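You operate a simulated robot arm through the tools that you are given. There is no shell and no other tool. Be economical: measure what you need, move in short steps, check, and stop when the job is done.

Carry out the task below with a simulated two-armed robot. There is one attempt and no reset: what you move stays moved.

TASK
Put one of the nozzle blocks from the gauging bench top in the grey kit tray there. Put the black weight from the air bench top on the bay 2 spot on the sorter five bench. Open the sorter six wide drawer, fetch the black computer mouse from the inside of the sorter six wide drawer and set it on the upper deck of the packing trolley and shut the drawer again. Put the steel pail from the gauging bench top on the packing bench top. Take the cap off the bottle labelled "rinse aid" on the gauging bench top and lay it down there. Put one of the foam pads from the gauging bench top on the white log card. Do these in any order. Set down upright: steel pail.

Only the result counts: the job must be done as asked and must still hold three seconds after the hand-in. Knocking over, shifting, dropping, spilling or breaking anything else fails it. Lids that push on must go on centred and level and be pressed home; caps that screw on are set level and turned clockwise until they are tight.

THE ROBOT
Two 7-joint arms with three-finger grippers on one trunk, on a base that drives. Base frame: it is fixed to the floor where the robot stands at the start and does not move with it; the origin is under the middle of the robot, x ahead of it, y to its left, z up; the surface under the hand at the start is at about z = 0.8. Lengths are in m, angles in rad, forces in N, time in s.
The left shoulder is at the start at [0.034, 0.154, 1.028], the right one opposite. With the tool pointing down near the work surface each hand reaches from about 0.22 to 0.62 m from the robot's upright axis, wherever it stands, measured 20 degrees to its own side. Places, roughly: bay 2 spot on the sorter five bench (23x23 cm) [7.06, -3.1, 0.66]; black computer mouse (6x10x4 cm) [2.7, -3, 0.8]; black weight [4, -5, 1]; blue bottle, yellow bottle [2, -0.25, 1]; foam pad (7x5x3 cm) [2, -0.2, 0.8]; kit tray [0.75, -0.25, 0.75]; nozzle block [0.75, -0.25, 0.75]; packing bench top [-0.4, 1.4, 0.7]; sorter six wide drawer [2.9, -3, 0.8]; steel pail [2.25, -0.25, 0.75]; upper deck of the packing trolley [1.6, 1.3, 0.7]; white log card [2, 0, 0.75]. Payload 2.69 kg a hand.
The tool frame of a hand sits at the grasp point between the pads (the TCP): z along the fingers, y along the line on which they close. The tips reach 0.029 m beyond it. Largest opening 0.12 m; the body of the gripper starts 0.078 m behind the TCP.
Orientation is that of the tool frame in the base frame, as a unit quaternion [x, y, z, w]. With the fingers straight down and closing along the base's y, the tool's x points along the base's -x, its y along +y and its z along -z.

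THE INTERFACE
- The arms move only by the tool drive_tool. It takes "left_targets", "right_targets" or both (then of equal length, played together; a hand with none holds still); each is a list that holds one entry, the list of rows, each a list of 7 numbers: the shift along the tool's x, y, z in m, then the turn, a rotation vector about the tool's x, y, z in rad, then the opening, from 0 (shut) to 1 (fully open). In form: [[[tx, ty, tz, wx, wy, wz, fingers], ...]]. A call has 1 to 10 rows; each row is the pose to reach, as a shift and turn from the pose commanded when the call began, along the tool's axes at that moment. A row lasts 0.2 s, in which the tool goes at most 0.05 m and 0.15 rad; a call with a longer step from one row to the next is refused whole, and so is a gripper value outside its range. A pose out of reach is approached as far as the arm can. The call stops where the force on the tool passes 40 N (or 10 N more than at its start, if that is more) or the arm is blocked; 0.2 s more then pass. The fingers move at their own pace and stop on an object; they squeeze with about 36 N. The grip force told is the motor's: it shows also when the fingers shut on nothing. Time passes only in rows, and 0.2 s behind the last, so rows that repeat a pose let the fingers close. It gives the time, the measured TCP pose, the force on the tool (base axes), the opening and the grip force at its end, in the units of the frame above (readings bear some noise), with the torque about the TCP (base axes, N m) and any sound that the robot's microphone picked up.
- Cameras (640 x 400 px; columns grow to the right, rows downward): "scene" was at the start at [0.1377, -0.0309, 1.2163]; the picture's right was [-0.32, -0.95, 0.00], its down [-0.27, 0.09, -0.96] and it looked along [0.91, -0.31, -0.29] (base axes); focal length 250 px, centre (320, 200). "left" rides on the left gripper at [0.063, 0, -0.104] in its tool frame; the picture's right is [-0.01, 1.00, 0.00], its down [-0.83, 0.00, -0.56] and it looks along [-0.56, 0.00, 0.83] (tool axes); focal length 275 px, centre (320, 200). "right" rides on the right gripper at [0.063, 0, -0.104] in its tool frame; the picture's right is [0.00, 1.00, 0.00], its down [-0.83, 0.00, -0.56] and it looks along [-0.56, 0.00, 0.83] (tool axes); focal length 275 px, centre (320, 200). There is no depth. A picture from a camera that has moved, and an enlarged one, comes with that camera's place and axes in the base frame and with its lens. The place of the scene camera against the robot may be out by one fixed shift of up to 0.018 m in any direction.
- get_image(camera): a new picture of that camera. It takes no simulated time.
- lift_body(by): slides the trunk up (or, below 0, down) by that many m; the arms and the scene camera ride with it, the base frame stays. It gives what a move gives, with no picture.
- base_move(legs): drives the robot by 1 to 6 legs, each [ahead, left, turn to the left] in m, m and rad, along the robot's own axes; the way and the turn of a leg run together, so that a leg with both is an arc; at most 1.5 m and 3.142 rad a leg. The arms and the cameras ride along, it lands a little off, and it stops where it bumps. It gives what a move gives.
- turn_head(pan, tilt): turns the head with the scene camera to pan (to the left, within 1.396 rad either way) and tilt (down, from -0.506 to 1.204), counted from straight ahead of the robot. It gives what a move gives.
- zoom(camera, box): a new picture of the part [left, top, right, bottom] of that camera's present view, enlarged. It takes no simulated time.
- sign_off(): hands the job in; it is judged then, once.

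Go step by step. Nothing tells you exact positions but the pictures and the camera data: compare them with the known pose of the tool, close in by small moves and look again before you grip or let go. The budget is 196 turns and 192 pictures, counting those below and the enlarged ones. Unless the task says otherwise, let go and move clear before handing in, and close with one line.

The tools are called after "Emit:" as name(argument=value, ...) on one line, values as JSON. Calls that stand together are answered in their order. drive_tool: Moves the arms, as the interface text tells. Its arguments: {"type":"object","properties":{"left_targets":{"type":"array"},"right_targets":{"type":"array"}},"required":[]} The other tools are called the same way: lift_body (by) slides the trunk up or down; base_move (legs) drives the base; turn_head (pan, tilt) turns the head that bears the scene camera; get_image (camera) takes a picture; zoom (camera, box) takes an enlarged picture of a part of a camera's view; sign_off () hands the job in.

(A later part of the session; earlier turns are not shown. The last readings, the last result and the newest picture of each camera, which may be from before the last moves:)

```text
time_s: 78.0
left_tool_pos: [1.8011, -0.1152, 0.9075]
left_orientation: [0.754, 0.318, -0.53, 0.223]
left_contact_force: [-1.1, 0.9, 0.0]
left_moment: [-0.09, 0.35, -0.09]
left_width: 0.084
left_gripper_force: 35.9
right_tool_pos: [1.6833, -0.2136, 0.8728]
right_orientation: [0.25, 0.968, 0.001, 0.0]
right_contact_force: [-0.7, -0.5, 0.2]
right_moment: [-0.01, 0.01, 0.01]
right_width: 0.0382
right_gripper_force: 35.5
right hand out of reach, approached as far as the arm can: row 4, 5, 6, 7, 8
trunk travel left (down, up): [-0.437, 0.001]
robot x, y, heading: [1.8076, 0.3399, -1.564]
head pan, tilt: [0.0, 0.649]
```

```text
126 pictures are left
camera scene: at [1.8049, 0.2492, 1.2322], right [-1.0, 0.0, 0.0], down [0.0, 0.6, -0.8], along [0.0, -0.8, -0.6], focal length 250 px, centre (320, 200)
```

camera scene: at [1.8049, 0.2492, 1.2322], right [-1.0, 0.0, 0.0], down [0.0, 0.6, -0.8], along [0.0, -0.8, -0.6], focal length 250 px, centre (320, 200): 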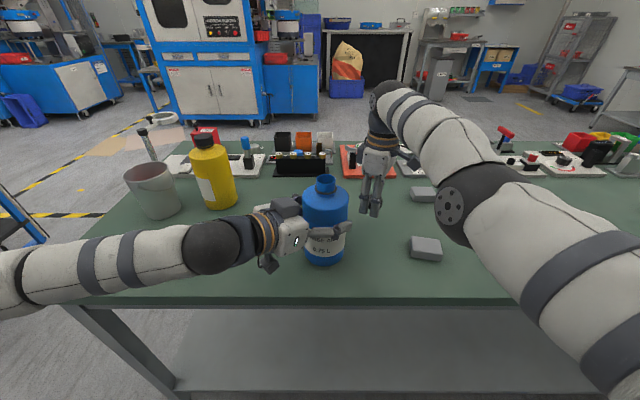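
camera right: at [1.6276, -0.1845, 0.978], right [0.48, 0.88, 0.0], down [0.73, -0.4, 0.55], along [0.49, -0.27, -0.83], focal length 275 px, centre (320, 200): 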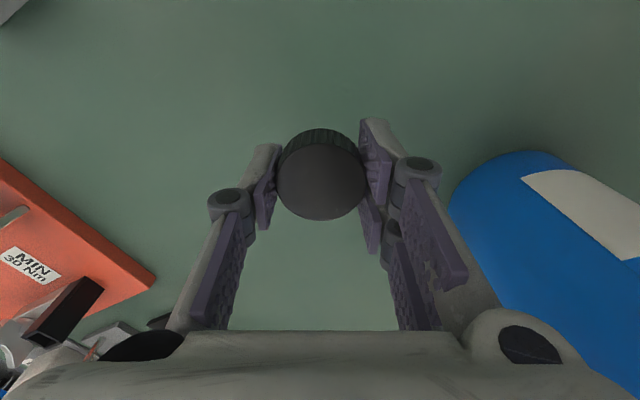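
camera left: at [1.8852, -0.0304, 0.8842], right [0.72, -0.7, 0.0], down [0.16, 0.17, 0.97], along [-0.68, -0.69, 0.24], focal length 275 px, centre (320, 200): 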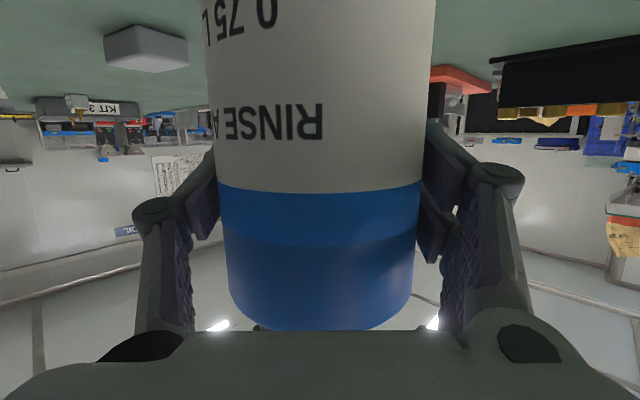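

The spot is clear, so I lower the cap to the bench.

Emit:
drive_tool(right_targets=[[[0.01, 0.017, 0.01, 0, 0, 0, 0.2], [0.01, 0.017, 0.025, 0, 0, 0, 0.2], [0.01, 0.017, 0.035, 0, 0, 0, 0.2], [0.01, 0.017, 0.042, 0, 0, 0, 0.2]]])

Emit:
zoom(camera="scene", box=[300, 130, 480, 260])

```text
time_s: 79.0
left_tool_pos: [1.8007, -0.1156, 0.9069]
left_orientation: [0.754, 0.318, -0.53, 0.223]
left_contact_force: [-1.2, 2.3, 1.2]
left_moment: [0.02, 0.41, -0.1]
left_width: 0.0835
left_gripper_force: 35.4
right_tool_pos: [1.6869, -0.2138, 0.8311]
right_orientation: [0.25, 0.968, 0.0, -0.001]
right_contact_force: [0.7, 0.4, 0.6]
right_moment: [0.0, 0.0, -0.02]
right_width: 0.0381
right_gripper_force: 35.8
right hand out of reach, approached as far as the arm can: row 1, 2, 3, 4
trunk travel left (down, up): [-0.437, 0.001]
robot x, y, heading: [1.8059, 0.3402, -1.566]
head pan, tilt: [0.0, 0.649]
```

```text
3.08 times, centred on (390, 195) of scene
camera zoom: at [1.8048, 0.2493, 1.2323], right [-1.0, 0.0, 0.0], down [0.0, 0.6, -0.8], along [0.0, -0.8, -0.6], focal length 768 px, centre (105, 215)
```

zoom: 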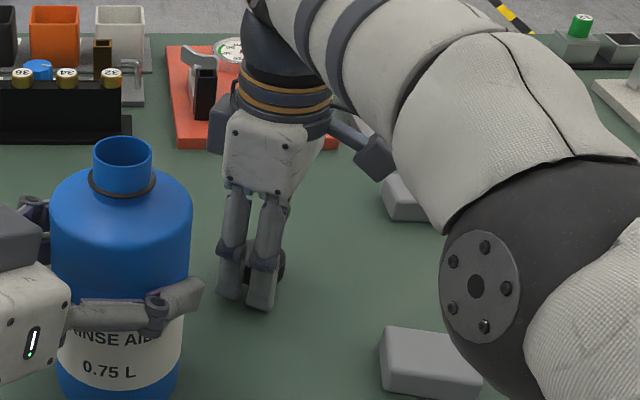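

No contact yet, so I'll go lower in small steps.

Emit:
drive_tool(right_targets=[[[0, 0, 0.003, 0, 0, 0, 0.2], [0, 0, 0.006, 0, 0, 0, 0.2]]])

```text
time_s: 79.7
left_tool_pos: [1.8041, -0.1161, 0.9075]
left_orientation: [0.754, 0.32, -0.527, 0.225]
left_contact_force: [-1.4, -0.8, -0.7]
left_moment: [-0.07, 0.1, -0.03]
left_width: 0.0839
left_gripper_force: 36.0
right_tool_pos: [1.687, -0.2134, 0.8282]
right_orientation: [0.25, 0.968, -0.002, 0.0]
right_contact_force: [2.3, 3.8, 12.9]
right_moment: [0.46, -0.15, 0.01]
right_width: 0.0381
right_gripper_force: 36.2
trunk travel left (down, up): [-0.437, 0.001]
robot x, y, heading: [1.8079, 0.3395, -1.565]
head pan, tilt: [0.0, 0.649]
```

Contact. I'll release and lift away.

Emit:
drive_tool(right_targets=[[[0, 0, -0.002, 0, 0, 0, 0.45], [0, 0, -0.002, 0, 0, 0, 0.6], [0, 0, -0.03, 0, 0, 0, 0.6], [0, 0, -0.075, 0, 0, 0, 0.6], [0, 0, -0.12, 0, 0, 0, 0.7], [0, 0, -0.16, 0, 0, 0, 0.7]]])

Emit:
get_image(camera="right")

Emit:
get_image(camera="scene")

```text
time_s: 81.0
left_tool_pos: [1.8019, -0.115, 0.9084]
left_orientation: [0.754, 0.319, -0.529, 0.224]
left_contact_force: [1.4, -0.6, 0.6]
left_moment: [-0.24, 0.07, 0.09]
left_width: 0.084
left_gripper_force: 35.6
right_tool_pos: [1.6806, -0.2045, 0.9719]
right_orientation: [0.251, 0.968, 0.0, 0.0]
right_contact_force: [-0.4, 0.2, -0.4]
right_moment: [-0.01, 0.0, 0.0]
right_width: 0.084
right_gripper_force: 0.0
right hand out of reach, approached as far as the arm can: row 5, 6
trunk travel left (down, up): [-0.437, 0.001]
robot x, y, heading: [1.8077, 0.3388, -1.565]
head pan, tilt: [0.0, 0.649]
```

```text
124 pictures are left
camera right: at [1.6257, -0.1743, 1.078], right [0.48, 0.88, 0.0], down [0.73, -0.4, 0.56], along [0.49, -0.27, -0.83], focal length 275 px, centre (320, 200)
```

right: 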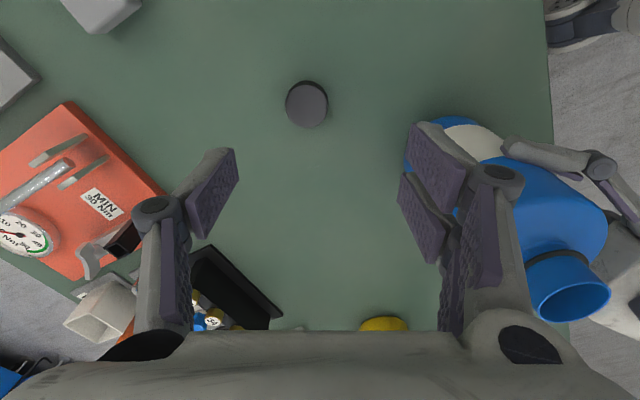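

```text
123 pictures are left
camera scene: at [1.8051, 0.2492, 1.2322], right [-1.0, 0.0, 0.0], down [0.0, 0.6, -0.8], along [0.0, -0.8, -0.6], focal length 250 px, centre (320, 200)
```

scene: 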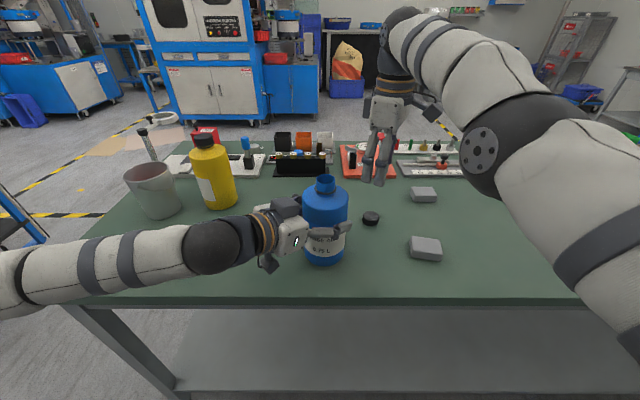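

The cap lies flat on the bench. I'll stow the right hand and release the bottle, backing the left hand straight out.

Emit:
drive_tool(right_targets=[[[0.0204, 0.0109, -0.0125, 0, 0, 0.1325, 1], [0.0408, 0.0218, -0.025, 0, 0, 0.265, 1], [0.0611, 0.0326, -0.0375, 0, 0, 0.3975, 1], [0.0815, 0.0435, -0.05, 0, 0, 0.53, 1], [0.1019, 0.0544, -0.0625, 0, 0, 0.6625, 1], [0.1223, 0.0653, -0.075, 0, 0, 0.795, 1], [0.1426, 0.0761, -0.0875, 0, 0, 0.9275, 1], [0.163, 0.087, -0.1, 0, 0, 1.06, 1]]], left_targets=[[[0, 0, 0, 0, 0, 0, 0.85], [0, 0, 0, 0, 0, 0, 1], [0, 0, 0, 0, 0, 0, 1], [0, 0, -0.03, 0, 0, 0, 1], [0, 0, -0.06, 0, 0, 0, 1], [0, 0, -0.09, 0, 0, 0, 1], [0, 0, -0.12, 0, 0, 0, 1], [-0.02, 0, -0.15, 0, 0, 0, 1]]])

Emit:
get_image(camera="scene")

```text
time_s: 82.8
left_tool_pos: [1.8986, -0.0367, 0.9741]
left_orientation: [0.754, 0.318, -0.529, 0.223]
left_contact_force: [-0.6, -0.2, 1.0]
left_moment: [0.03, -0.01, 0.01]
left_width: 0.12
left_gripper_force: 0.0
left hand out of reach, approached as far as the arm can: row 8
right_tool_pos: [1.582, -0.1736, 1.0883]
right_orientation: [0.706, 0.708, 0.001, 0.0]
right_contact_force: [0.3, -0.1, 0.0]
right_moment: [0.0, -0.02, -0.02]
right_width: 0.12
right_gripper_force: 0.0
right hand out of reach, approached as far as the arm can: row 1, 2, 3, 4, 5, 6, 7, 8
trunk travel left (down, up): [-0.437, 0.001]
robot x, y, heading: [1.8079, 0.341, -1.567]
head pan, tilt: [0.0, 0.649]
```

```text
122 pictures are left
camera scene: at [1.8048, 0.2494, 1.2323], right [-1.0, 0.0, 0.0], down [0.0, 0.6, -0.8], along [0.0, -0.8, -0.6], focal length 250 px, centre (320, 200)
```

scene: 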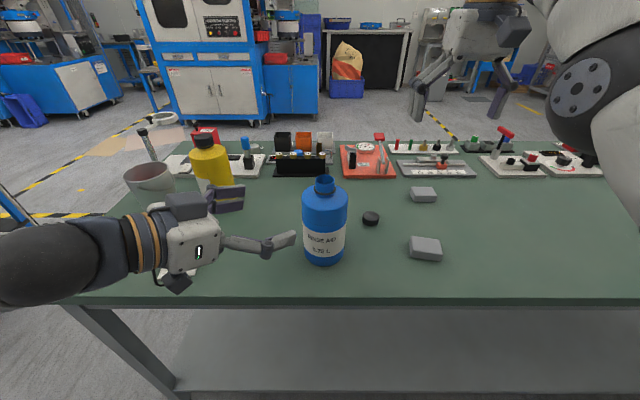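

The bottle stands uncapped with its cap beside it. I'll bring both hands back to a tool-down travel pose, then go for the pail.

Emit:
drive_tool(left_targets=[[[-0.0094, 0, -0.0034, -0.0479, 0.1155, -0.0684, 1], [-0.0188, 0, -0.0068, -0.0957, 0.231, -0.1367, 1], [-0.0282, 0, -0.0102, -0.1436, 0.3465, -0.2051, 1], [-0.0376, 0, -0.0136, -0.1914, 0.462, -0.2734, 1], [-0.047, 0, -0.017, -0.2393, 0.5775, -0.3418, 1], [-0.0564, 0, -0.0204, -0.2871, 0.693, -0.4102, 1], [-0.0658, 0, -0.0238, -0.335, 0.8085, -0.4785, 1], [-0.0752, 0, -0.0272, -0.3828, 0.924, -0.5469, 1], [-0.0846, 0, -0.0306, -0.4307, 1.0395, -0.6152, 1], [-0.094, 0, -0.034, -0.4785, 1.155, -0.6836, 1]]], right_targets=[[[0.02, 0, 0, 0, 0, 0, 1], [0.04, 0, 0, 0, 0, 0, 1], [0.06, 0, 0, 0, 0, 0, 1], [0.08, 0, 0, 0, 0, 0, 1], [0.1, 0, 0, 0, 0, 0, 1], [0.12, 0, 0, 0, 0, 0, 1], [0.14, 0, 0, 0, 0, 0, 1], [0.14, 0, 0, 0, 0, 0, 1], [0.14, 0, 0, 0, 0, 0, 1], [0.14, 0, 0, 0, 0, 0, 1]]])

Emit:
get_image(camera="scene")

```text
time_s: 85.0
left_tool_pos: [1.8972, -0.0379, 1.0721]
left_orientation: [0.702, 0.713, 0.0, 0.0]
left_contact_force: [-0.8, 0.1, -0.1]
left_moment: [0.0, 0.03, -0.03]
left_width: 0.12
left_gripper_force: 0.1
right_tool_pos: [1.5814, -0.1708, 1.0926]
right_orientation: [0.706, 0.709, 0.0, 0.0]
right_contact_force: [-0.6, 0.2, -0.4]
right_moment: [-0.04, -0.02, 0.0]
right_width: 0.1202
right_gripper_force: 0.0
right hand out of reach, approached as far as the arm can: row 1, 2, 3, 4, 5, 6, 7, 8, 9, 10
trunk travel left (down, up): [-0.437, 0.001]
robot x, y, heading: [1.8094, 0.3414, -1.565]
head pan, tilt: [0.0, 0.649]
```

```text
121 pictures are left
camera scene: at [1.8045, 0.2489, 1.2322], right [-1.0, 0.0, 0.0], down [0.0, 0.6, -0.8], along [0.0, -0.8, -0.6], focal length 250 px, centre (320, 200)
```

scene: 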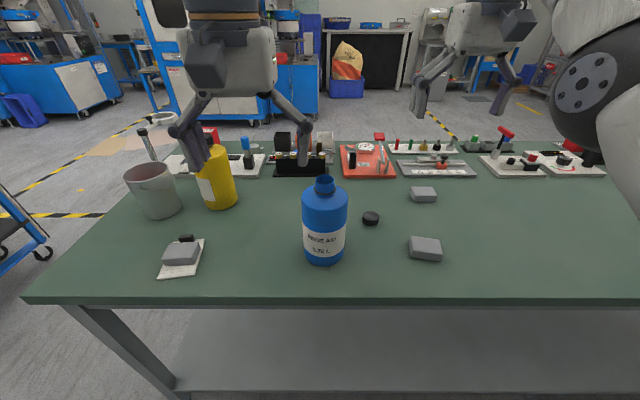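

The right hand isn't coming back toward the robot. I'll try a different direction to free it.

Emit:
drive_tool(right_targets=[[[0, -0.03, 0.02, 0, 0, 0, 1], [0.02, -0.05, 0.05, 0, 0, 0, 1], [0.05, -0.05, 0.07, 0, 0, 0, 1], [0.08, -0.05, 0.07, 0, 0, 0, 1], [0.11, -0.05, 0.07, 0, 0, 0, 1]]])

```text
time_s: 86.2
left_tool_pos: [1.8967, -0.0406, 1.0718]
left_orientation: [0.702, 0.712, -0.001, 0.0]
left_contact_force: [0.7, -0.4, 0.1]
left_moment: [0.01, 0.02, -0.02]
left_width: 0.1202
left_gripper_force: 0.0
right_tool_pos: [1.5189, -0.1773, 1.0643]
right_orientation: [0.706, 0.708, 0.0, 0.0]
right_contact_force: [-0.5, 0.2, -0.5]
right_moment: [-0.01, -0.03, 0.01]
right_width: 0.12
right_gripper_force: 0.1
right hand out of reach, approached as far as the arm can: row 1, 2, 3, 4, 5
trunk travel left (down, up): [-0.437, 0.001]
robot x, y, heading: [1.8048, 0.3379, -1.569]
head pan, tilt: [0.0, 0.649]
```

I'll re-command the right hand to a normally reachable carry point and see if it gets there.

Emit:
drive_tool(right_targets=[[[-0.045, 0, -0.01, 0, 0, 0, 1], [-0.09, 0, -0.02, 0, 0, 0, 1], [-0.135, 0, -0.03, 0, 0, 0, 1], [-0.18, 0, -0.04, 0, 0, 0, 1], [-0.225, 0.01, -0.05, 0, 0, 0, 1], [-0.265, 0.03, -0.06, 0, 0, 0, 1], [-0.265, 0.04, -0.06, 0, 0, 0, 1]]])

Emit:
get_image(camera="scene")

```text
time_s: 87.8
left_tool_pos: [1.8955, -0.0388, 1.0717]
left_orientation: [0.702, 0.712, -0.001, 0.001]
left_contact_force: [-0.1, 0.1, -0.1]
left_moment: [-0.01, 0.0, 0.0]
left_width: 0.12
left_gripper_force: 0.1
right_tool_pos: [1.5822, -0.1946, 1.0385]
right_orientation: [0.706, 0.708, -0.001, 0.001]
right_contact_force: [-0.6, 1.1, 0.6]
right_moment: [0.01, -0.05, 0.01]
right_width: 0.1201
right_gripper_force: 0.2
right hand out of reach, approached as far as the arm can: row 1, 2, 3, 4, 5, 6, 7
trunk travel left (down, up): [-0.437, 0.001]
robot x, y, heading: [1.8025, 0.337, -1.566]
head pan, tilt: [0.0, 0.649]
```

```text
120 pictures are left
camera scene: at [1.8035, 0.2495, 1.2323], right [-1.0, 0.0, 0.0], down [0.0, 0.6, -0.8], along [0.0, -0.8, -0.6], focal length 250 px, centre (320, 200)
```

scene: 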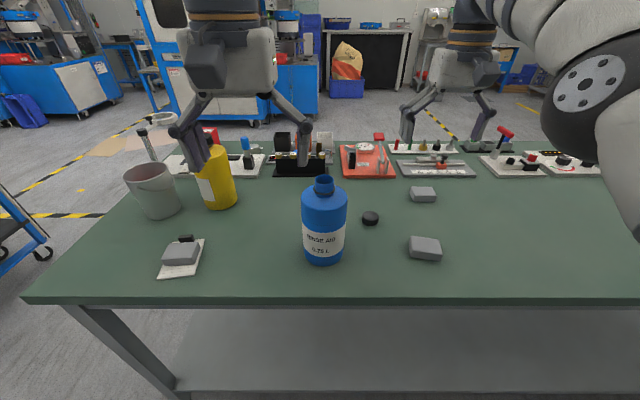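

The hand seems to be held at a fixed distance from the shoulder, perhaps by a wrist or swivel limit. I'll turn the wrist clockwise and see if that frees it.

Emit:
drive_tool(right_targets=[[[0, 0, 0, 0, 0, 0.14, 1], [0, 0, 0, 0, 0, 0.28, 1], [0, 0, 0, 0, 0, 0.42, 1], [0, 0, 0, 0, 0, 0.56, 1], [0, 0, 0, 0, 0, 0.7, 1], [0, 0, 0, 0, 0, 0.84, 1]]])

```text
time_s: 89.2
left_tool_pos: [1.8967, -0.0382, 1.0714]
left_orientation: [0.702, 0.712, -0.001, 0.002]
left_contact_force: [0.4, -0.1, 0.1]
left_moment: [0.0, -0.01, 0.01]
left_width: 0.12
left_gripper_force: 0.1
right_tool_pos: [1.5951, -0.1922, 1.0442]
right_orientation: [0.933, 0.359, 0.001, 0.001]
right_contact_force: [0.1, 0.1, -0.1]
right_moment: [0.01, -0.01, 0.02]
right_width: 0.1199
right_gripper_force: 0.2
right hand out of reach, approached as far as the arm can: row 3, 4, 5, 6
trunk travel left (down, up): [-0.437, 0.001]
robot x, y, heading: [1.8072, 0.3414, -1.567]
head pan, tilt: [0.0, 0.649]
```

Emit:
drive_tool(right_targets=[[[0.02, -0.022, 0.01, 0, 0, 0, 1], [0.04, -0.044, 0.02, 0, 0, 0, 1], [0.06, -0.067, 0.03, 0, 0, 0, 1], [0.08, -0.089, 0.04, 0, 0, 0, 1]]])

```text
time_s: 90.2
left_tool_pos: [1.8976, -0.0385, 1.0718]
left_orientation: [0.703, 0.712, -0.002, 0.0]
left_contact_force: [0.7, 0.8, -0.5]
left_moment: [0.0, -0.02, 0.01]
left_width: 0.1199
left_gripper_force: 0.0
right_tool_pos: [1.5938, -0.1911, 1.0424]
right_orientation: [0.933, 0.36, 0.001, -0.001]
right_contact_force: [-0.8, -0.4, 1.1]
right_moment: [0.0, 0.01, -0.02]
right_width: 0.1199
right_gripper_force: 0.0
right hand out of reach, approached as far as the arm can: row 1, 2, 3, 4
trunk travel left (down, up): [-0.437, 0.001]
robot x, y, heading: [1.8093, 0.3399, -1.568]
head pan, tilt: [0.0, 0.649]
```

Moving toward the robot doesn't respond. I'll retrace the route that worked earlier, going over the bottle, and move the left hand out of the way at the same time.

Emit:
drive_tool(left_targets=[[[0, 0.04, 0, 0, 0, 0, 1], [0, 0.08, 0, 0, 0, 0, 1], [0, 0.12, 0, 0, 0, 0, 1], [0, 0.16, 0, 0, 0, 0, 1]]], right_targets=[[[0, 0, 0, 0, 0, 0, 1], [0.02, 0.009, -0.01, 0, 0, 0, 1], [0.05, 0.021, -0.02, 0, 0, 0, 1], [0.08, 0.034, -0.03, 0, 0, 0, 1]]])

```text
time_s: 91.2
left_tool_pos: [2.058, -0.0344, 1.0776]
left_orientation: [0.702, 0.712, -0.001, 0.0]
left_contact_force: [-0.2, 0.6, 0.1]
left_moment: [-0.03, -0.01, -0.03]
left_width: 0.1198
left_gripper_force: 0.0
right_tool_pos: [1.6819, -0.1686, 1.0792]
right_orientation: [0.933, 0.36, -0.001, -0.001]
right_contact_force: [0.5, -0.1, 0.6]
right_moment: [-0.02, 0.01, 0.0]
right_width: 0.1202
right_gripper_force: 0.0
right hand out of reach, approached as far as the arm can: row 3, 4
trunk travel left (down, up): [-0.437, 0.001]
robot x, y, heading: [1.8044, 0.3384, -1.572]
head pan, tilt: [0.0, 0.649]
```

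That moved as intended. I'll continue toward the earlier waypoint.

Emit:
drive_tool(right_targets=[[[0.03, 0.005, 0, 0, 0, 0, 1], [0.06, 0.012, 0, 0, 0, 0, 1], [0.09, 0.025, 0, 0, 0, 0, 1], [0.12, 0.042, 0, 0, 0, 0, 1]]])

Emit:
get_image(camera="scene")

```text
time_s: 92.2
left_tool_pos: [2.0574, -0.0342, 1.0761]
left_orientation: [0.702, 0.712, -0.001, 0.0]
left_contact_force: [0.3, -0.3, 0.1]
left_moment: [0.0, 0.0, -0.01]
left_width: 0.12
left_gripper_force: 0.1
right_tool_pos: [1.803, -0.1273, 1.0811]
right_orientation: [0.933, 0.359, 0.0, -0.001]
right_contact_force: [-0.5, 0.3, -0.5]
right_moment: [0.0, 0.0, 0.02]
right_width: 0.1198
right_gripper_force: 0.0
right hand out of reach, approached as far as the arm can: row 1, 2, 3, 4
trunk travel left (down, up): [-0.437, 0.001]
robot x, y, heading: [1.8058, 0.3408, -1.57]
head pan, tilt: [0.0, 0.649]
```

```text
119 pictures are left
camera scene: at [1.8053, 0.2495, 1.2323], right [-1.0, 0.0, 0.0], down [0.0, 0.6, -0.8], along [0.0, -0.8, -0.6], focal length 250 px, centre (320, 200)
```

scene: 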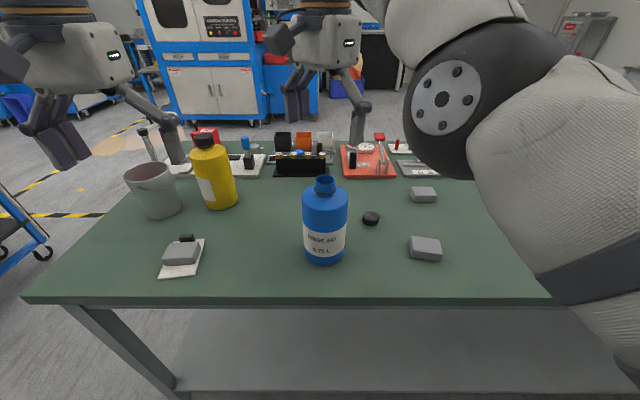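

The right elbow has come in close to the head, so the swivel looks like the problem. I'll draw the hand out to the right and low to swing the elbow outward.

Emit:
drive_tool(right_targets=[[[-0.03, -0.02, 0, 0, 0, -0.14, 1], [-0.06, -0.05, 0, 0, 0, -0.28, 1], [-0.09, -0.08, 0, 0, 0, -0.42, 1], [-0.12, -0.11, 0.01, 0, 0, -0.56, 1], [-0.145, -0.14, 0.02, 0, 0, -0.7, 1], [-0.17, -0.165, 0.04, 0, 0, -0.84, 1], [-0.195, -0.19, 0.06, 0, 0, -0.84, 1], [-0.2, -0.21, 0.09, 0, 0, -0.84, 1], [-0.21, -0.23, 0.12, 0, 0, -0.84, 1]]])

Emit:
get_image(camera="scene")

```text
time_s: 94.2
left_tool_pos: [2.0563, -0.0354, 1.0761]
left_orientation: [0.702, 0.712, 0.0, 0.0]
left_contact_force: [0.1, 0.6, -0.3]
left_moment: [0.01, -0.02, -0.03]
left_width: 0.1197
left_gripper_force: 0.0
right_tool_pos: [1.49, -0.1019, 0.9608]
right_orientation: [0.706, 0.709, 0.0, 0.001]
right_contact_force: [-0.5, -0.7, -0.5]
right_moment: [0.02, -0.04, 0.01]
right_width: 0.1198
right_gripper_force: 0.0
right hand out of reach, approached as far as the arm can: row 1, 2, 3
trunk travel left (down, up): [-0.437, 0.001]
robot x, y, heading: [1.8092, 0.3421, -1.569]
head pan, tilt: [0.0, 0.649]
```

```text
118 pictures are left
camera scene: at [1.8045, 0.2488, 1.2322], right [-1.0, 0.0, 0.0], down [0.0, 0.6, -0.8], along [0.0, -0.8, -0.6], focal length 250 px, centre (320, 200)
```

scene: 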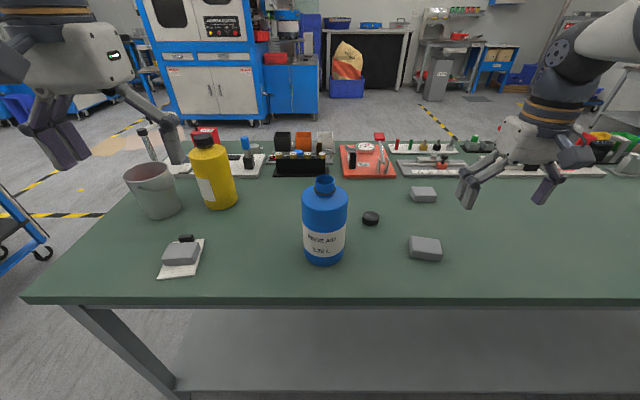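

It's freed. Now I'll retract it to a carry pose.

Emit:
drive_tool(right_targets=[[[0.03, 0.01, -0.03, 0, 0, 0, 1], [0.06, 0.02, -0.06, 0, 0, 0, 1], [0.09, 0.03, -0.09, 0, 0, 0, 1], [0.12, 0.04, -0.12, 0, 0, 0, 1]]], left_targets=[[[0, 0.01, 0, 0, 0, 0, 1], [0, 0.02, 0, 0, 0, 0, 1], [0, 0.02, 0, 0, 0, 0, 1], [0, 0.02, 0, 0, 0, 0, 1]]])

Emit:
base_move(legs=[[0, 0.24, 0], [0.025, 0, 0]])

Emit:
get_image(camera="left")

Emit:
get_image(camera="scene")

```text
time_s: 95.2
left_tool_pos: [2.0781, -0.0346, 1.0761]
left_orientation: [0.702, 0.712, -0.002, 0.0]
left_contact_force: [0.3, -0.8, -0.5]
left_moment: [-0.04, 0.03, 0.02]
left_width: 0.1201
left_gripper_force: 0.0
right_tool_pos: [1.5288, 0.0189, 1.0815]
right_orientation: [0.706, 0.708, -0.002, 0.0]
right_contact_force: [0.5, 0.5, 0.1]
right_moment: [0.03, 0.04, 0.03]
right_width: 0.1197
right_gripper_force: 0.1
trunk travel left (down, up): [-0.437, 0.001]
robot x, y, heading: [1.8046, 0.3372, -1.565]
head pan, tilt: [0.0, 0.649]
```

```text
time_s: 98.1
left_tool_pos: [2.3173, -0.0571, 1.0756]
left_orientation: [0.7, 0.714, -0.001, 0.001]
left_contact_force: [0.2, -0.3, -0.5]
left_moment: [0.03, -0.02, -0.01]
left_width: 0.1199
left_gripper_force: 0.1
right_tool_pos: [1.7693, -0.0069, 1.0801]
right_orientation: [0.703, 0.711, 0.0, 0.0]
right_contact_force: [-0.3, 0.1, 0.1]
right_moment: [0.05, 0.0, -0.01]
right_width: 0.1197
right_gripper_force: 0.0
trunk travel left (down, up): [-0.437, 0.001]
robot x, y, heading: [2.0442, 0.3152, -1.565]
head pan, tilt: [0.0, 0.649]
```

```text
117 pictures are left
camera left: at [2.3158, 0.0056, 1.18], right [1.0, 0.02, 0.0], down [0.01, -0.83, 0.56], along [0.01, -0.56, -0.83], focal length 275 px, centre (320, 200)
```

left: 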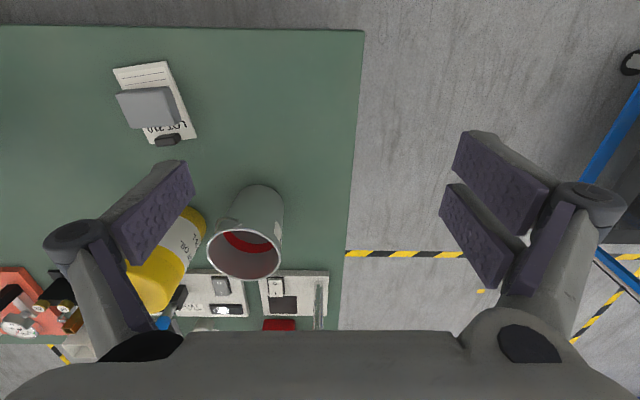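

```text
116 pictures are left
camera scene: at [2.0433, 0.2255, 1.2323], right [-1.0, -0.01, 0.0], down [-0.01, 0.6, -0.8], along [0.01, -0.8, -0.6], focal length 250 px, centre (320, 200)
```

scene: 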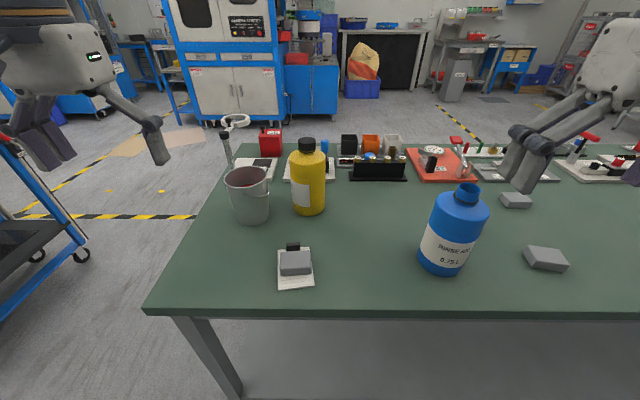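

Emit:
zoom(camera="left", box=[180, 160, 340, 300])

Emit:
zoom(camera="scene", box=[190, 140, 310, 250])

```text
2.86 times, centred on (260, 230) of left
camera zoom: at [2.3158, 0.0056, 1.18], right [1.0, 0.02, 0.0], down [0.01, -0.83, 0.56], along [0.01, -0.56, -0.83], focal length 786 px, centre (491, 114)
```

zoom: 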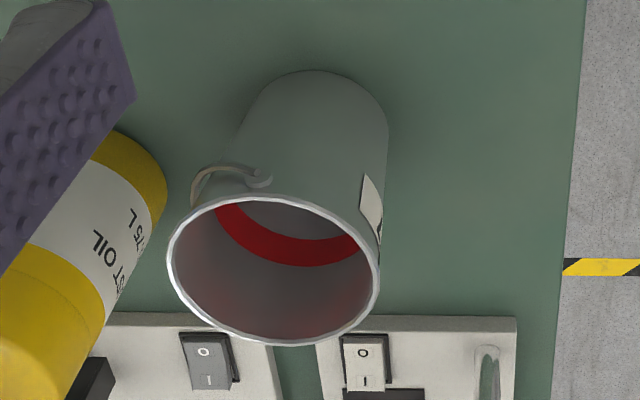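

```text
3.64 times, centred on (250, 195) of scene
camera zoom: at [2.0433, 0.2255, 1.2323], right [-1.0, -0.01, 0.0], down [-0.01, 0.6, -0.8], along [0.01, -0.8, -0.6], focal length 908 px, centre (574, 218)
```

zoom: 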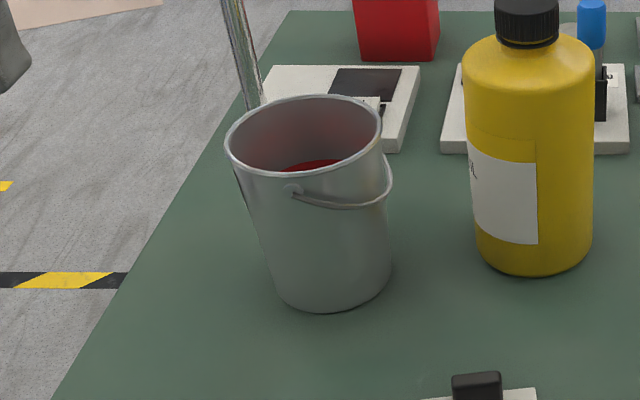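

The pail's rim is about 100 mm across and centred near (2.219, -0.26, 0.92), with its bail lying on the -x side. I'll pinch the wall on the free +x side, and shift the base for reach first.

Emit:
base_move(legs=[[0, 0.095, 0], [0.028, 0, 0]])

Emit:
get_image(camera="left")

```text
time_s: 99.9
left_tool_pos: [2.412, -0.0833, 1.0746]
left_orientation: [0.7, 0.714, 0.0, 0.001]
left_contact_force: [-0.3, -0.8, -0.4]
left_moment: [-0.01, 0.0, -0.04]
left_width: 0.1199
left_gripper_force: 0.1
right_tool_pos: [1.8654, -0.033, 1.08]
right_orientation: [0.704, 0.71, 0.001, 0.0]
right_contact_force: [0.0, 0.5, -0.7]
right_moment: [0.01, 0.02, 0.0]
right_width: 0.12
right_gripper_force: 0.0
trunk travel left (down, up): [-0.437, 0.001]
robot x, y, heading: [2.1411, 0.2887, -1.561]
head pan, tilt: [0.0, 0.649]
```

```text
113 pictures are left
camera left: at [2.4112, -0.0212, 1.18], right [1.0, 0.01, 0.0], down [0.01, -0.83, 0.56], along [0.01, -0.56, -0.83], focal length 275 px, centre (320, 200)
```

left: 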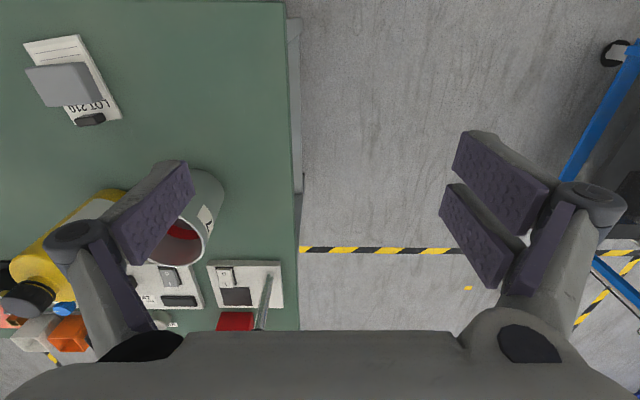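

Emit:
drive_tool(left_targets=[[[-0.028, -0.023, 0, 0, 0, 0, 0.8], [-0.056, -0.046, 0, 0, 0, 0, 0.6], [-0.084, -0.069, 0.01, 0, 0, 0, 0.6], [-0.112, -0.092, 0.02, 0, 0, 0, 0.6], [-0.14, -0.115, 0.03, 0, 0, 0, 0.6], [-0.167, -0.137, 0.045, 0, 0, 0, 0.6]]])

Emit:
get_image(camera="left")

Emit:
get_image(camera="scene")

```text
time_s: 101.3
left_tool_pos: [2.281, -0.2401, 1.0229]
left_orientation: [0.7, 0.714, 0.001, -0.001]
left_contact_force: [-0.4, -0.2, 0.1]
left_moment: [-0.02, -0.03, 0.0]
left_width: 0.0719
left_gripper_force: 0.0
left hand out of reach, approached as far as the arm can: row 6
right_tool_pos: [1.8646, -0.0339, 1.0808]
right_orientation: [0.704, 0.71, 0.0, 0.001]
right_contact_force: [-0.2, 0.0, 0.1]
right_moment: [0.0, 0.0, -0.03]
right_width: 0.1199
right_gripper_force: 0.1
trunk travel left (down, up): [-0.437, 0.001]
robot x, y, heading: [2.1374, 0.2891, -1.561]
head pan, tilt: [0.0, 0.649]
```

```text
112 pictures are left
camera left: at [2.2806, -0.1779, 1.128], right [1.0, 0.01, 0.0], down [0.01, -0.83, 0.55], along [0.01, -0.55, -0.83], focal length 275 px, centre (320, 200)
```

left: 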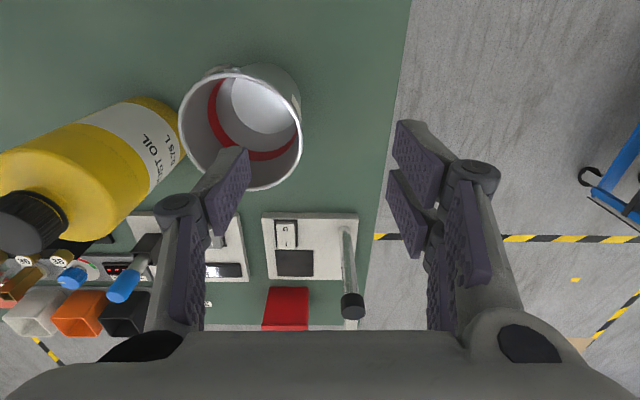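

```text
111 pictures are left
camera scene: at [2.1389, 0.1993, 1.2322], right [-1.0, -0.01, 0.0], down [-0.01, 0.6, -0.8], along [0.01, -0.8, -0.6], focal length 250 px, centre (320, 200)
```

scene: 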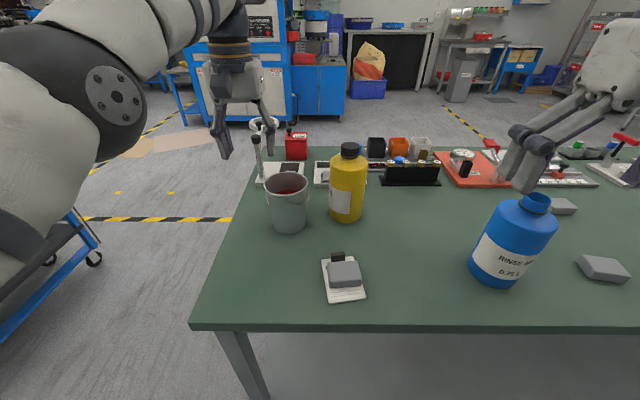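

The +x rim point is at about (2.268, -0.25, 0.92). I'll align and descend with one finger inside.

Emit:
drive_tool(left_targets=[[[-0.01, -0.013, 0, 0, 0, 0, 0.55], [-0.01, -0.013, 0.03, 0, 0, 0, 0.55], [-0.01, -0.013, 0.06, 0, 0, 0, 0.55]]])

Emit:
get_image(camera="left")

Emit:
zoom(camera="scene", box=[180, 100, 360, 250])

```text
time_s: 102.1
left_tool_pos: [2.27, -0.2524, 0.9645]
left_orientation: [0.7, 0.714, 0.0, 0.0]
left_contact_force: [0.5, -0.5, 0.8]
left_moment: [0.0, 0.03, 0.01]
left_width: 0.0661
left_gripper_force: 0.0
left hand out of reach, approached as far as the arm can: row 1, 2
right_tool_pos: [1.864, -0.0332, 1.0801]
right_orientation: [0.704, 0.71, 0.0, 0.0]
right_contact_force: [-0.6, 0.2, -0.4]
right_moment: [0.06, 0.02, 0.01]
right_width: 0.1199
right_gripper_force: 0.1
trunk travel left (down, up): [-0.437, 0.001]
robot x, y, heading: [2.1402, 0.2882, -1.564]
head pan, tilt: [0.0, 0.649]
```

```text
110 pictures are left
camera left: at [2.2682, -0.1898, 1.0692], right [1.0, 0.01, 0.0], down [0.01, -0.83, 0.56], along [0.01, -0.56, -0.83], focal length 275 px, centre (320, 200)
```

left: 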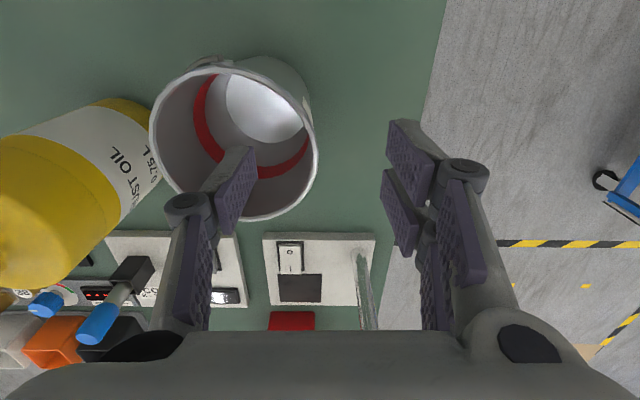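

```text
2.67 times, centred on (270, 175) of scene
camera zoom: at [2.1388, 0.1992, 1.2322], right [-1.0, -0.01, 0.0], down [-0.01, 0.6, -0.8], along [0.01, -0.8, -0.6], focal length 666 px, centre (453, 267)
```

zoom: 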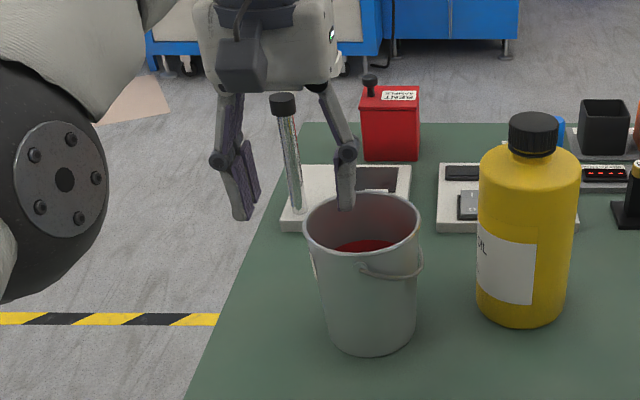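

Aligned. I'll descend and close on the wall.

Emit:
drive_tool(left_targets=[[[0.001, -0.002, 0.03, 0, 0, 0, 0.55], [0.001, -0.002, 0.057, 0, 0, 0, 0.55], [0.001, -0.002, 0.057, 0, 0, 0, 0.2], [0.001, -0.002, 0.057, 0, 0, 0, 0], [0.001, -0.002, 0.057, 0, 0, 0, 0]]])

Emit:
get_image(camera="left")

Emit:
zoom(camera="scene", box=[180, 100, 360, 250])

```text
time_s: 103.3
left_tool_pos: [2.2677, -0.2613, 0.9091]
left_orientation: [0.7, 0.714, -0.002, 0.0]
left_contact_force: [-1.1, -1.9, 7.8]
left_moment: [-0.28, 0.72, 0.15]
left_width: 0.0061
left_gripper_force: 32.0
left hand out of reach, approached as far as the arm can: row 1, 2, 3, 4, 5
right_tool_pos: [1.8642, -0.0323, 1.0804]
right_orientation: [0.704, 0.71, -0.001, 0.0]
right_contact_force: [-0.1, 0.0, 0.6]
right_moment: [0.02, 0.0, 0.01]
right_width: 0.12
right_gripper_force: 0.0
trunk travel left (down, up): [-0.437, 0.001]
robot x, y, heading: [2.14, 0.288, -1.56]
head pan, tilt: [0.0, 0.649]
```

```text
108 pictures are left
camera left: at [2.2664, -0.1976, 1.0129], right [1.0, 0.01, 0.0], down [0.01, -0.83, 0.56], along [0.01, -0.56, -0.83], focal length 275 px, centre (320, 200)
```

left: 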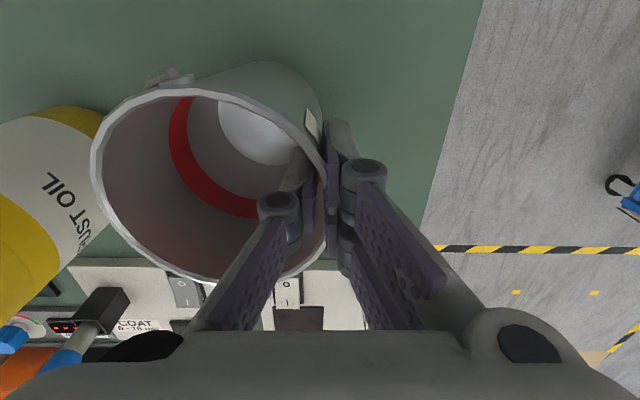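

```text
2.67 times, centred on (270, 175) of scene
camera zoom: at [2.1386, 0.2001, 1.2324], right [-1.0, -0.01, 0.0], down [0.0, 0.6, -0.8], along [0.01, -0.8, -0.6], focal length 666 px, centre (453, 267)
```

zoom: 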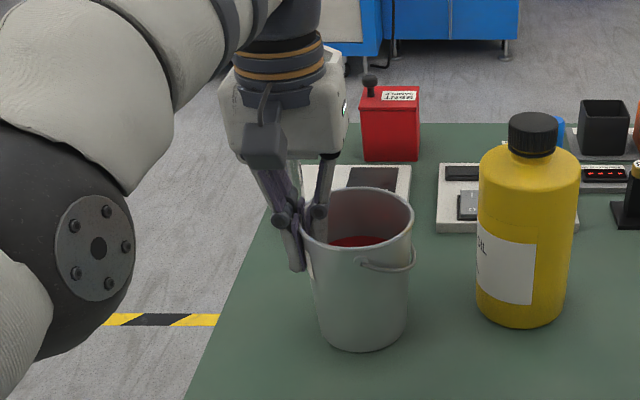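

The wall is pinched. I'll lift straight up and check how the pail hangs.

Emit:
drive_tool(left_targets=[[[0, 0, -0.02, 0, 0, 0, 0], [0, 0, -0.04, 0, 0, 0, 0], [0.005, 0, -0.06, 0, 0, 0, 0], [0.01, 0, -0.08, 0, 0, 0, 0]]])

Emit:
zoom(camera="scene", box=[160, 90, 360, 250])

Emit:
get_image(camera="left")

```text
time_s: 104.3
left_tool_pos: [2.2682, -0.2498, 0.9872]
left_orientation: [0.701, 0.714, -0.001, 0.0]
left_contact_force: [-0.3, -0.3, -1.6]
left_moment: [0.02, -0.04, -0.03]
left_width: 0.0059
left_gripper_force: 31.9
left hand out of reach, approached as far as the arm can: row 2
right_tool_pos: [1.8639, -0.0319, 1.0804]
right_orientation: [0.704, 0.71, 0.0, 0.001]
right_contact_force: [0.4, -0.8, -0.1]
right_moment: [-0.04, 0.01, -0.01]
right_width: 0.1199
right_gripper_force: 0.1
trunk travel left (down, up): [-0.437, 0.001]
robot x, y, heading: [2.1439, 0.2902, -1.565]
head pan, tilt: [0.0, 0.649]
```

```text
2.50 times, centred on (260, 170) of scene
camera zoom: at [2.1388, 0.1999, 1.2323], right [-1.0, -0.01, 0.0], down [0.0, 0.6, -0.8], along [0.01, -0.8, -0.6], focal length 624 px, centre (470, 275)
```

zoom: 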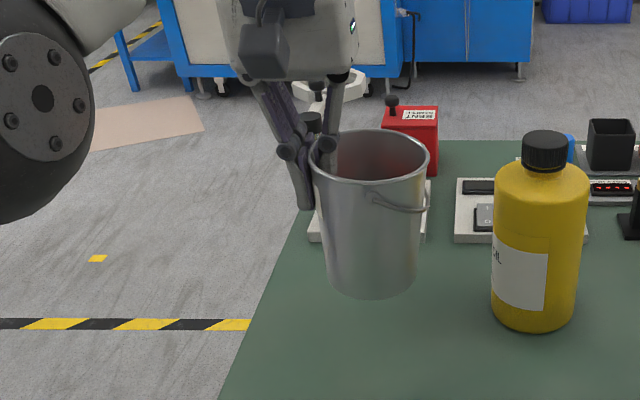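

```text
105 pictures are left
camera left: at [2.2673, -0.1859, 1.0925], right [1.0, 0.01, 0.0], down [0.01, -0.83, 0.56], along [0.01, -0.56, -0.83], focal length 275 px, centre (320, 200)
```

left: 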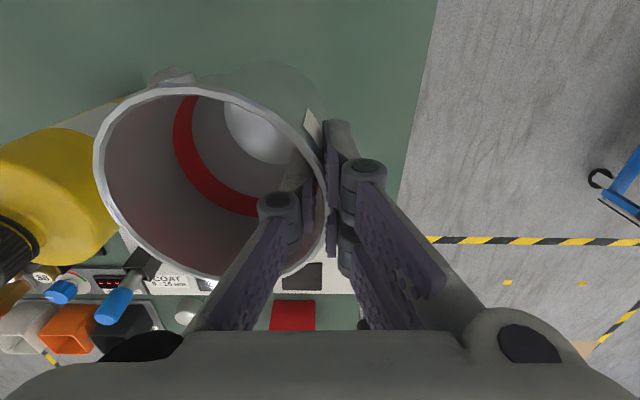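

The pail hangs nearly level. I'll back away from the bench, turn down the aisle, and drive toward the packing bench.

Emit:
base_move(legs=[[-0.33, 0, 0], [0, 0, -1.571], [1.3, 0, 0]])

Emit:
turn_head(pan=-0.3, tilt=0.4)

Emit:
get_image(camera="scene")

```text
time_s: 116.4
left_tool_pos: [0.293, 0.532, 0.9877]
left_orientation: [1.0, -0.011, 0.0, -0.001]
left_contact_force: [-0.1, 0.3, -1.7]
left_moment: [-0.07, 0.0, -0.02]
left_width: 0.0062
left_gripper_force: 31.3
right_tool_pos: [0.5259, 0.9265, 1.0806]
right_orientation: [1.0, -0.016, 0.0, 0.0]
right_contact_force: [-0.1, -0.5, 0.4]
right_moment: [-0.03, -0.03, 0.0]
right_width: 0.12
right_gripper_force: 0.2
trunk travel left (down, up): [-0.437, 0.001]
robot x, y, heading: [0.8383, 0.6342, 3.107]
head pan, tilt: [0.0, 0.649]
```

```text
time_s: 117.2
left_tool_pos: [0.2924, 0.5327, 0.9878]
left_orientation: [1.0, -0.011, -0.001, -0.001]
left_contact_force: [-0.3, 0.3, -1.5]
left_moment: [-0.06, 0.0, -0.01]
left_width: 0.006
left_gripper_force: 31.4
right_tool_pos: [0.5257, 0.9271, 1.0799]
right_orientation: [1.0, -0.016, 0.001, 0.0]
right_contact_force: [0.0, -0.3, -0.2]
right_moment: [0.01, 0.0, 0.01]
right_width: 0.1201
right_gripper_force: 0.0
trunk travel left (down, up): [-0.437, 0.001]
robot x, y, heading: [0.8411, 0.6394, 3.107]
head pan, tilt: [-0.3, 0.4]
```

```text
104 pictures are left
camera scene: at [0.7447, 0.6673, 1.2547], right [0.33, 0.95, 0.0], down [0.37, -0.13, -0.92], along [-0.87, 0.3, -0.39], focal length 250 px, centre (320, 200)
```

scene: 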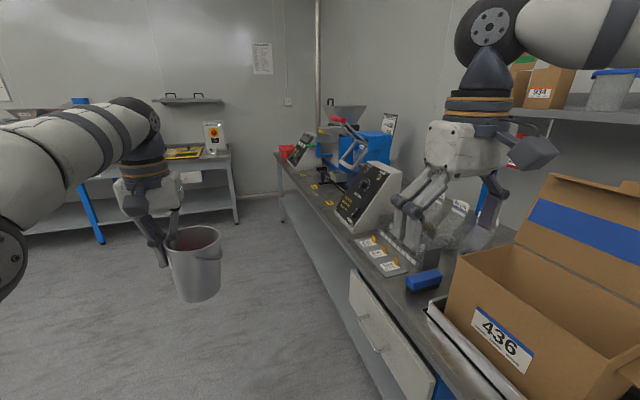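

I'll look closer at the packing bench top for a free spot.

Emit:
zoom(camera="scene", box=[260, 120, 480, 320])

```text
2.00 times, centred on (370, 220) of scene
camera zoom: at [0.7447, 0.6673, 1.2547], right [0.33, 0.95, 0.0], down [0.37, -0.13, -0.92], along [-0.87, 0.3, -0.39], focal length 499 px, centre (220, 160)
```

zoom: 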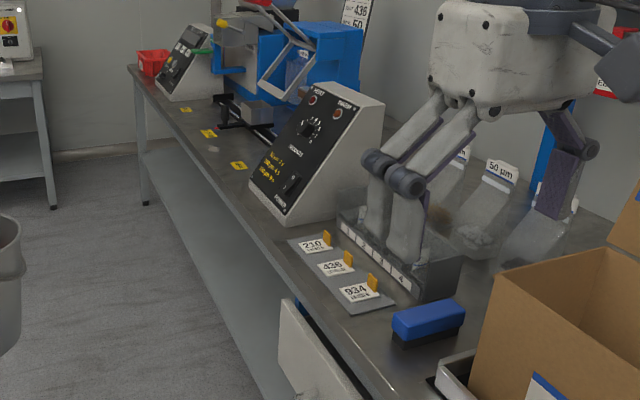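

The front strip of the packing bench near x ≈ -0.32, y ≈ 1.1 looks free. I'll drive there, keeping back while I turn to face it.

Emit:
base_move(legs=[[1.14, 0.23, 0], [0, 0, -1.536]])

Emit:
turn_head(pan=0, tilt=0.6)

Emit:
get_image(camera="scene")

Emit:
get_image(camera="left")

```text
time_s: 126.9
left_tool_pos: [-0.4025, 1.0131, 0.9872]
left_orientation: [-0.692, 0.722, 0.0, 0.002]
left_contact_force: [-0.3, 0.5, -2.3]
left_moment: [0.02, 0.05, 0.0]
left_width: 0.0061
left_gripper_force: 31.8
right_tool_pos: [-0.0124, 0.7726, 1.0801]
right_orientation: [-0.688, 0.726, 0.0, 0.0]
right_contact_force: [-0.5, -0.1, 0.0]
right_moment: [-0.03, 0.03, 0.02]
right_width: 0.1199
right_gripper_force: 0.1
trunk travel left (down, up): [-0.437, 0.001]
robot x, y, heading: [-0.308, 0.4669, 1.513]
head pan, tilt: [-0.3, 0.4]
```

```text
time_s: 127.7
left_tool_pos: [-0.4023, 1.0139, 0.9872]
left_orientation: [-0.692, 0.722, 0.0, 0.001]
left_contact_force: [-0.5, -0.2, -1.6]
left_moment: [0.04, 0.07, -0.01]
left_width: 0.0057
left_gripper_force: 31.8
right_tool_pos: [-0.0129, 0.7725, 1.0803]
right_orientation: [-0.688, 0.726, 0.0, 0.0]
right_contact_force: [-0.5, 0.2, 0.3]
right_moment: [0.04, -0.01, -0.03]
right_width: 0.12
right_gripper_force: 0.1
trunk travel left (down, up): [-0.437, 0.001]
robot x, y, heading: [-0.3073, 0.4673, 1.517]
head pan, tilt: [0.0, 0.6]
```

```text
102 pictures are left
camera scene: at [-0.3052, 0.557, 1.2366], right [1.0, -0.05, 0.0], down [-0.03, -0.56, -0.83], along [0.04, 0.82, -0.56], focal length 250 px, centre (320, 200)
```

scene: 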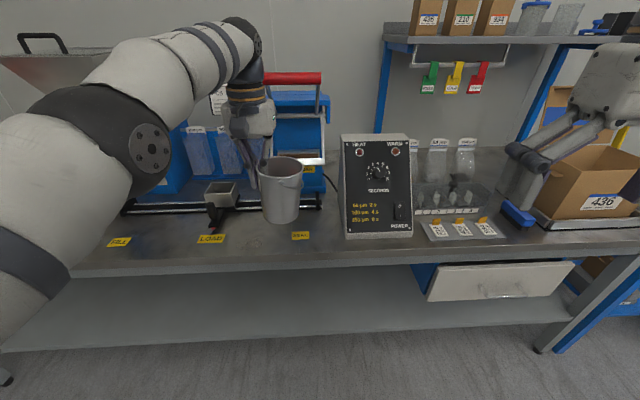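

```text
101 pictures are left
camera left: at [-0.4062, 0.9504, 1.092], right [-1.0, 0.05, 0.0], down [0.04, 0.83, 0.56], along [0.03, 0.56, -0.83], focal length 275 px, centre (320, 200)
```

left: 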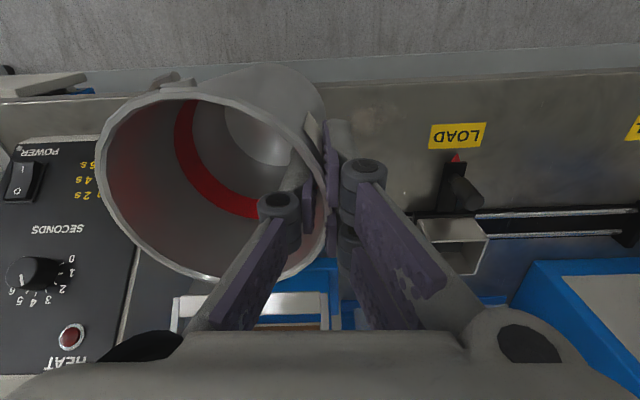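

The free strip lies between the LOAD and SEAL labels. I'll nudge the base so the pail is over about (-0.405, 1.08).

Emit:
base_move(legs=[[0.067, 0.057, 0]])

Emit:
get_image(camera="scene")

Emit:
get_image(camera="left")

```text
time_s: 128.8
left_tool_pos: [-0.4539, 1.0834, 0.9861]
left_orientation: [-0.691, 0.723, 0.0, 0.002]
left_contact_force: [0.1, 0.3, -2.4]
left_moment: [-0.03, 0.04, 0.01]
left_width: 0.0059
left_gripper_force: 31.9
right_tool_pos: [-0.0639, 0.843, 1.0805]
right_orientation: [-0.687, 0.727, 0.0, -0.001]
right_contact_force: [-0.6, 0.3, 0.9]
right_moment: [-0.02, -0.02, -0.02]
right_width: 0.1202
right_gripper_force: 0.1
trunk travel left (down, up): [-0.437, 0.001]
robot x, y, heading: [-0.3579, 0.534, 1.519]
head pan, tilt: [0.0, 0.6]
```

```text
100 pictures are left
camera scene: at [-0.3577, 0.6273, 1.2365], right [1.0, -0.06, 0.0], down [-0.03, -0.56, -0.82], along [0.05, 0.82, -0.57], focal length 250 px, centre (320, 200)
```

scene: 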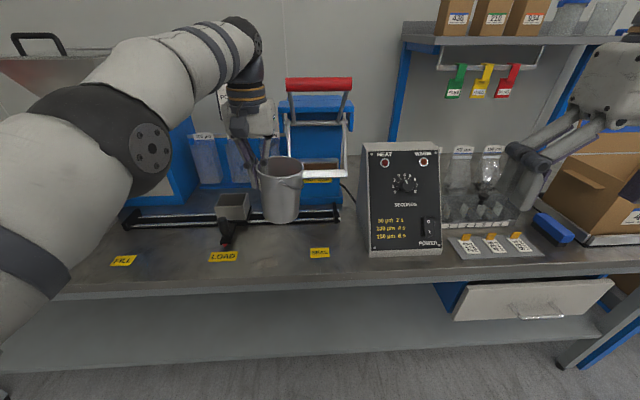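

```text
99 pictures are left
camera left: at [-0.4576, 1.0209, 1.092], right [-1.0, 0.05, 0.0], down [0.04, 0.83, 0.56], along [0.03, 0.56, -0.83], focal length 275 px, centre (320, 200)
```

left: 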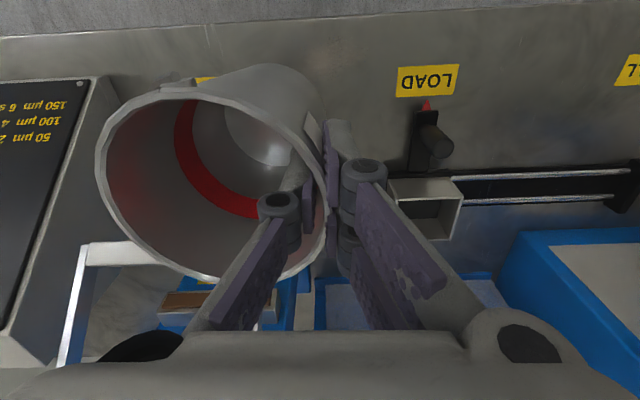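

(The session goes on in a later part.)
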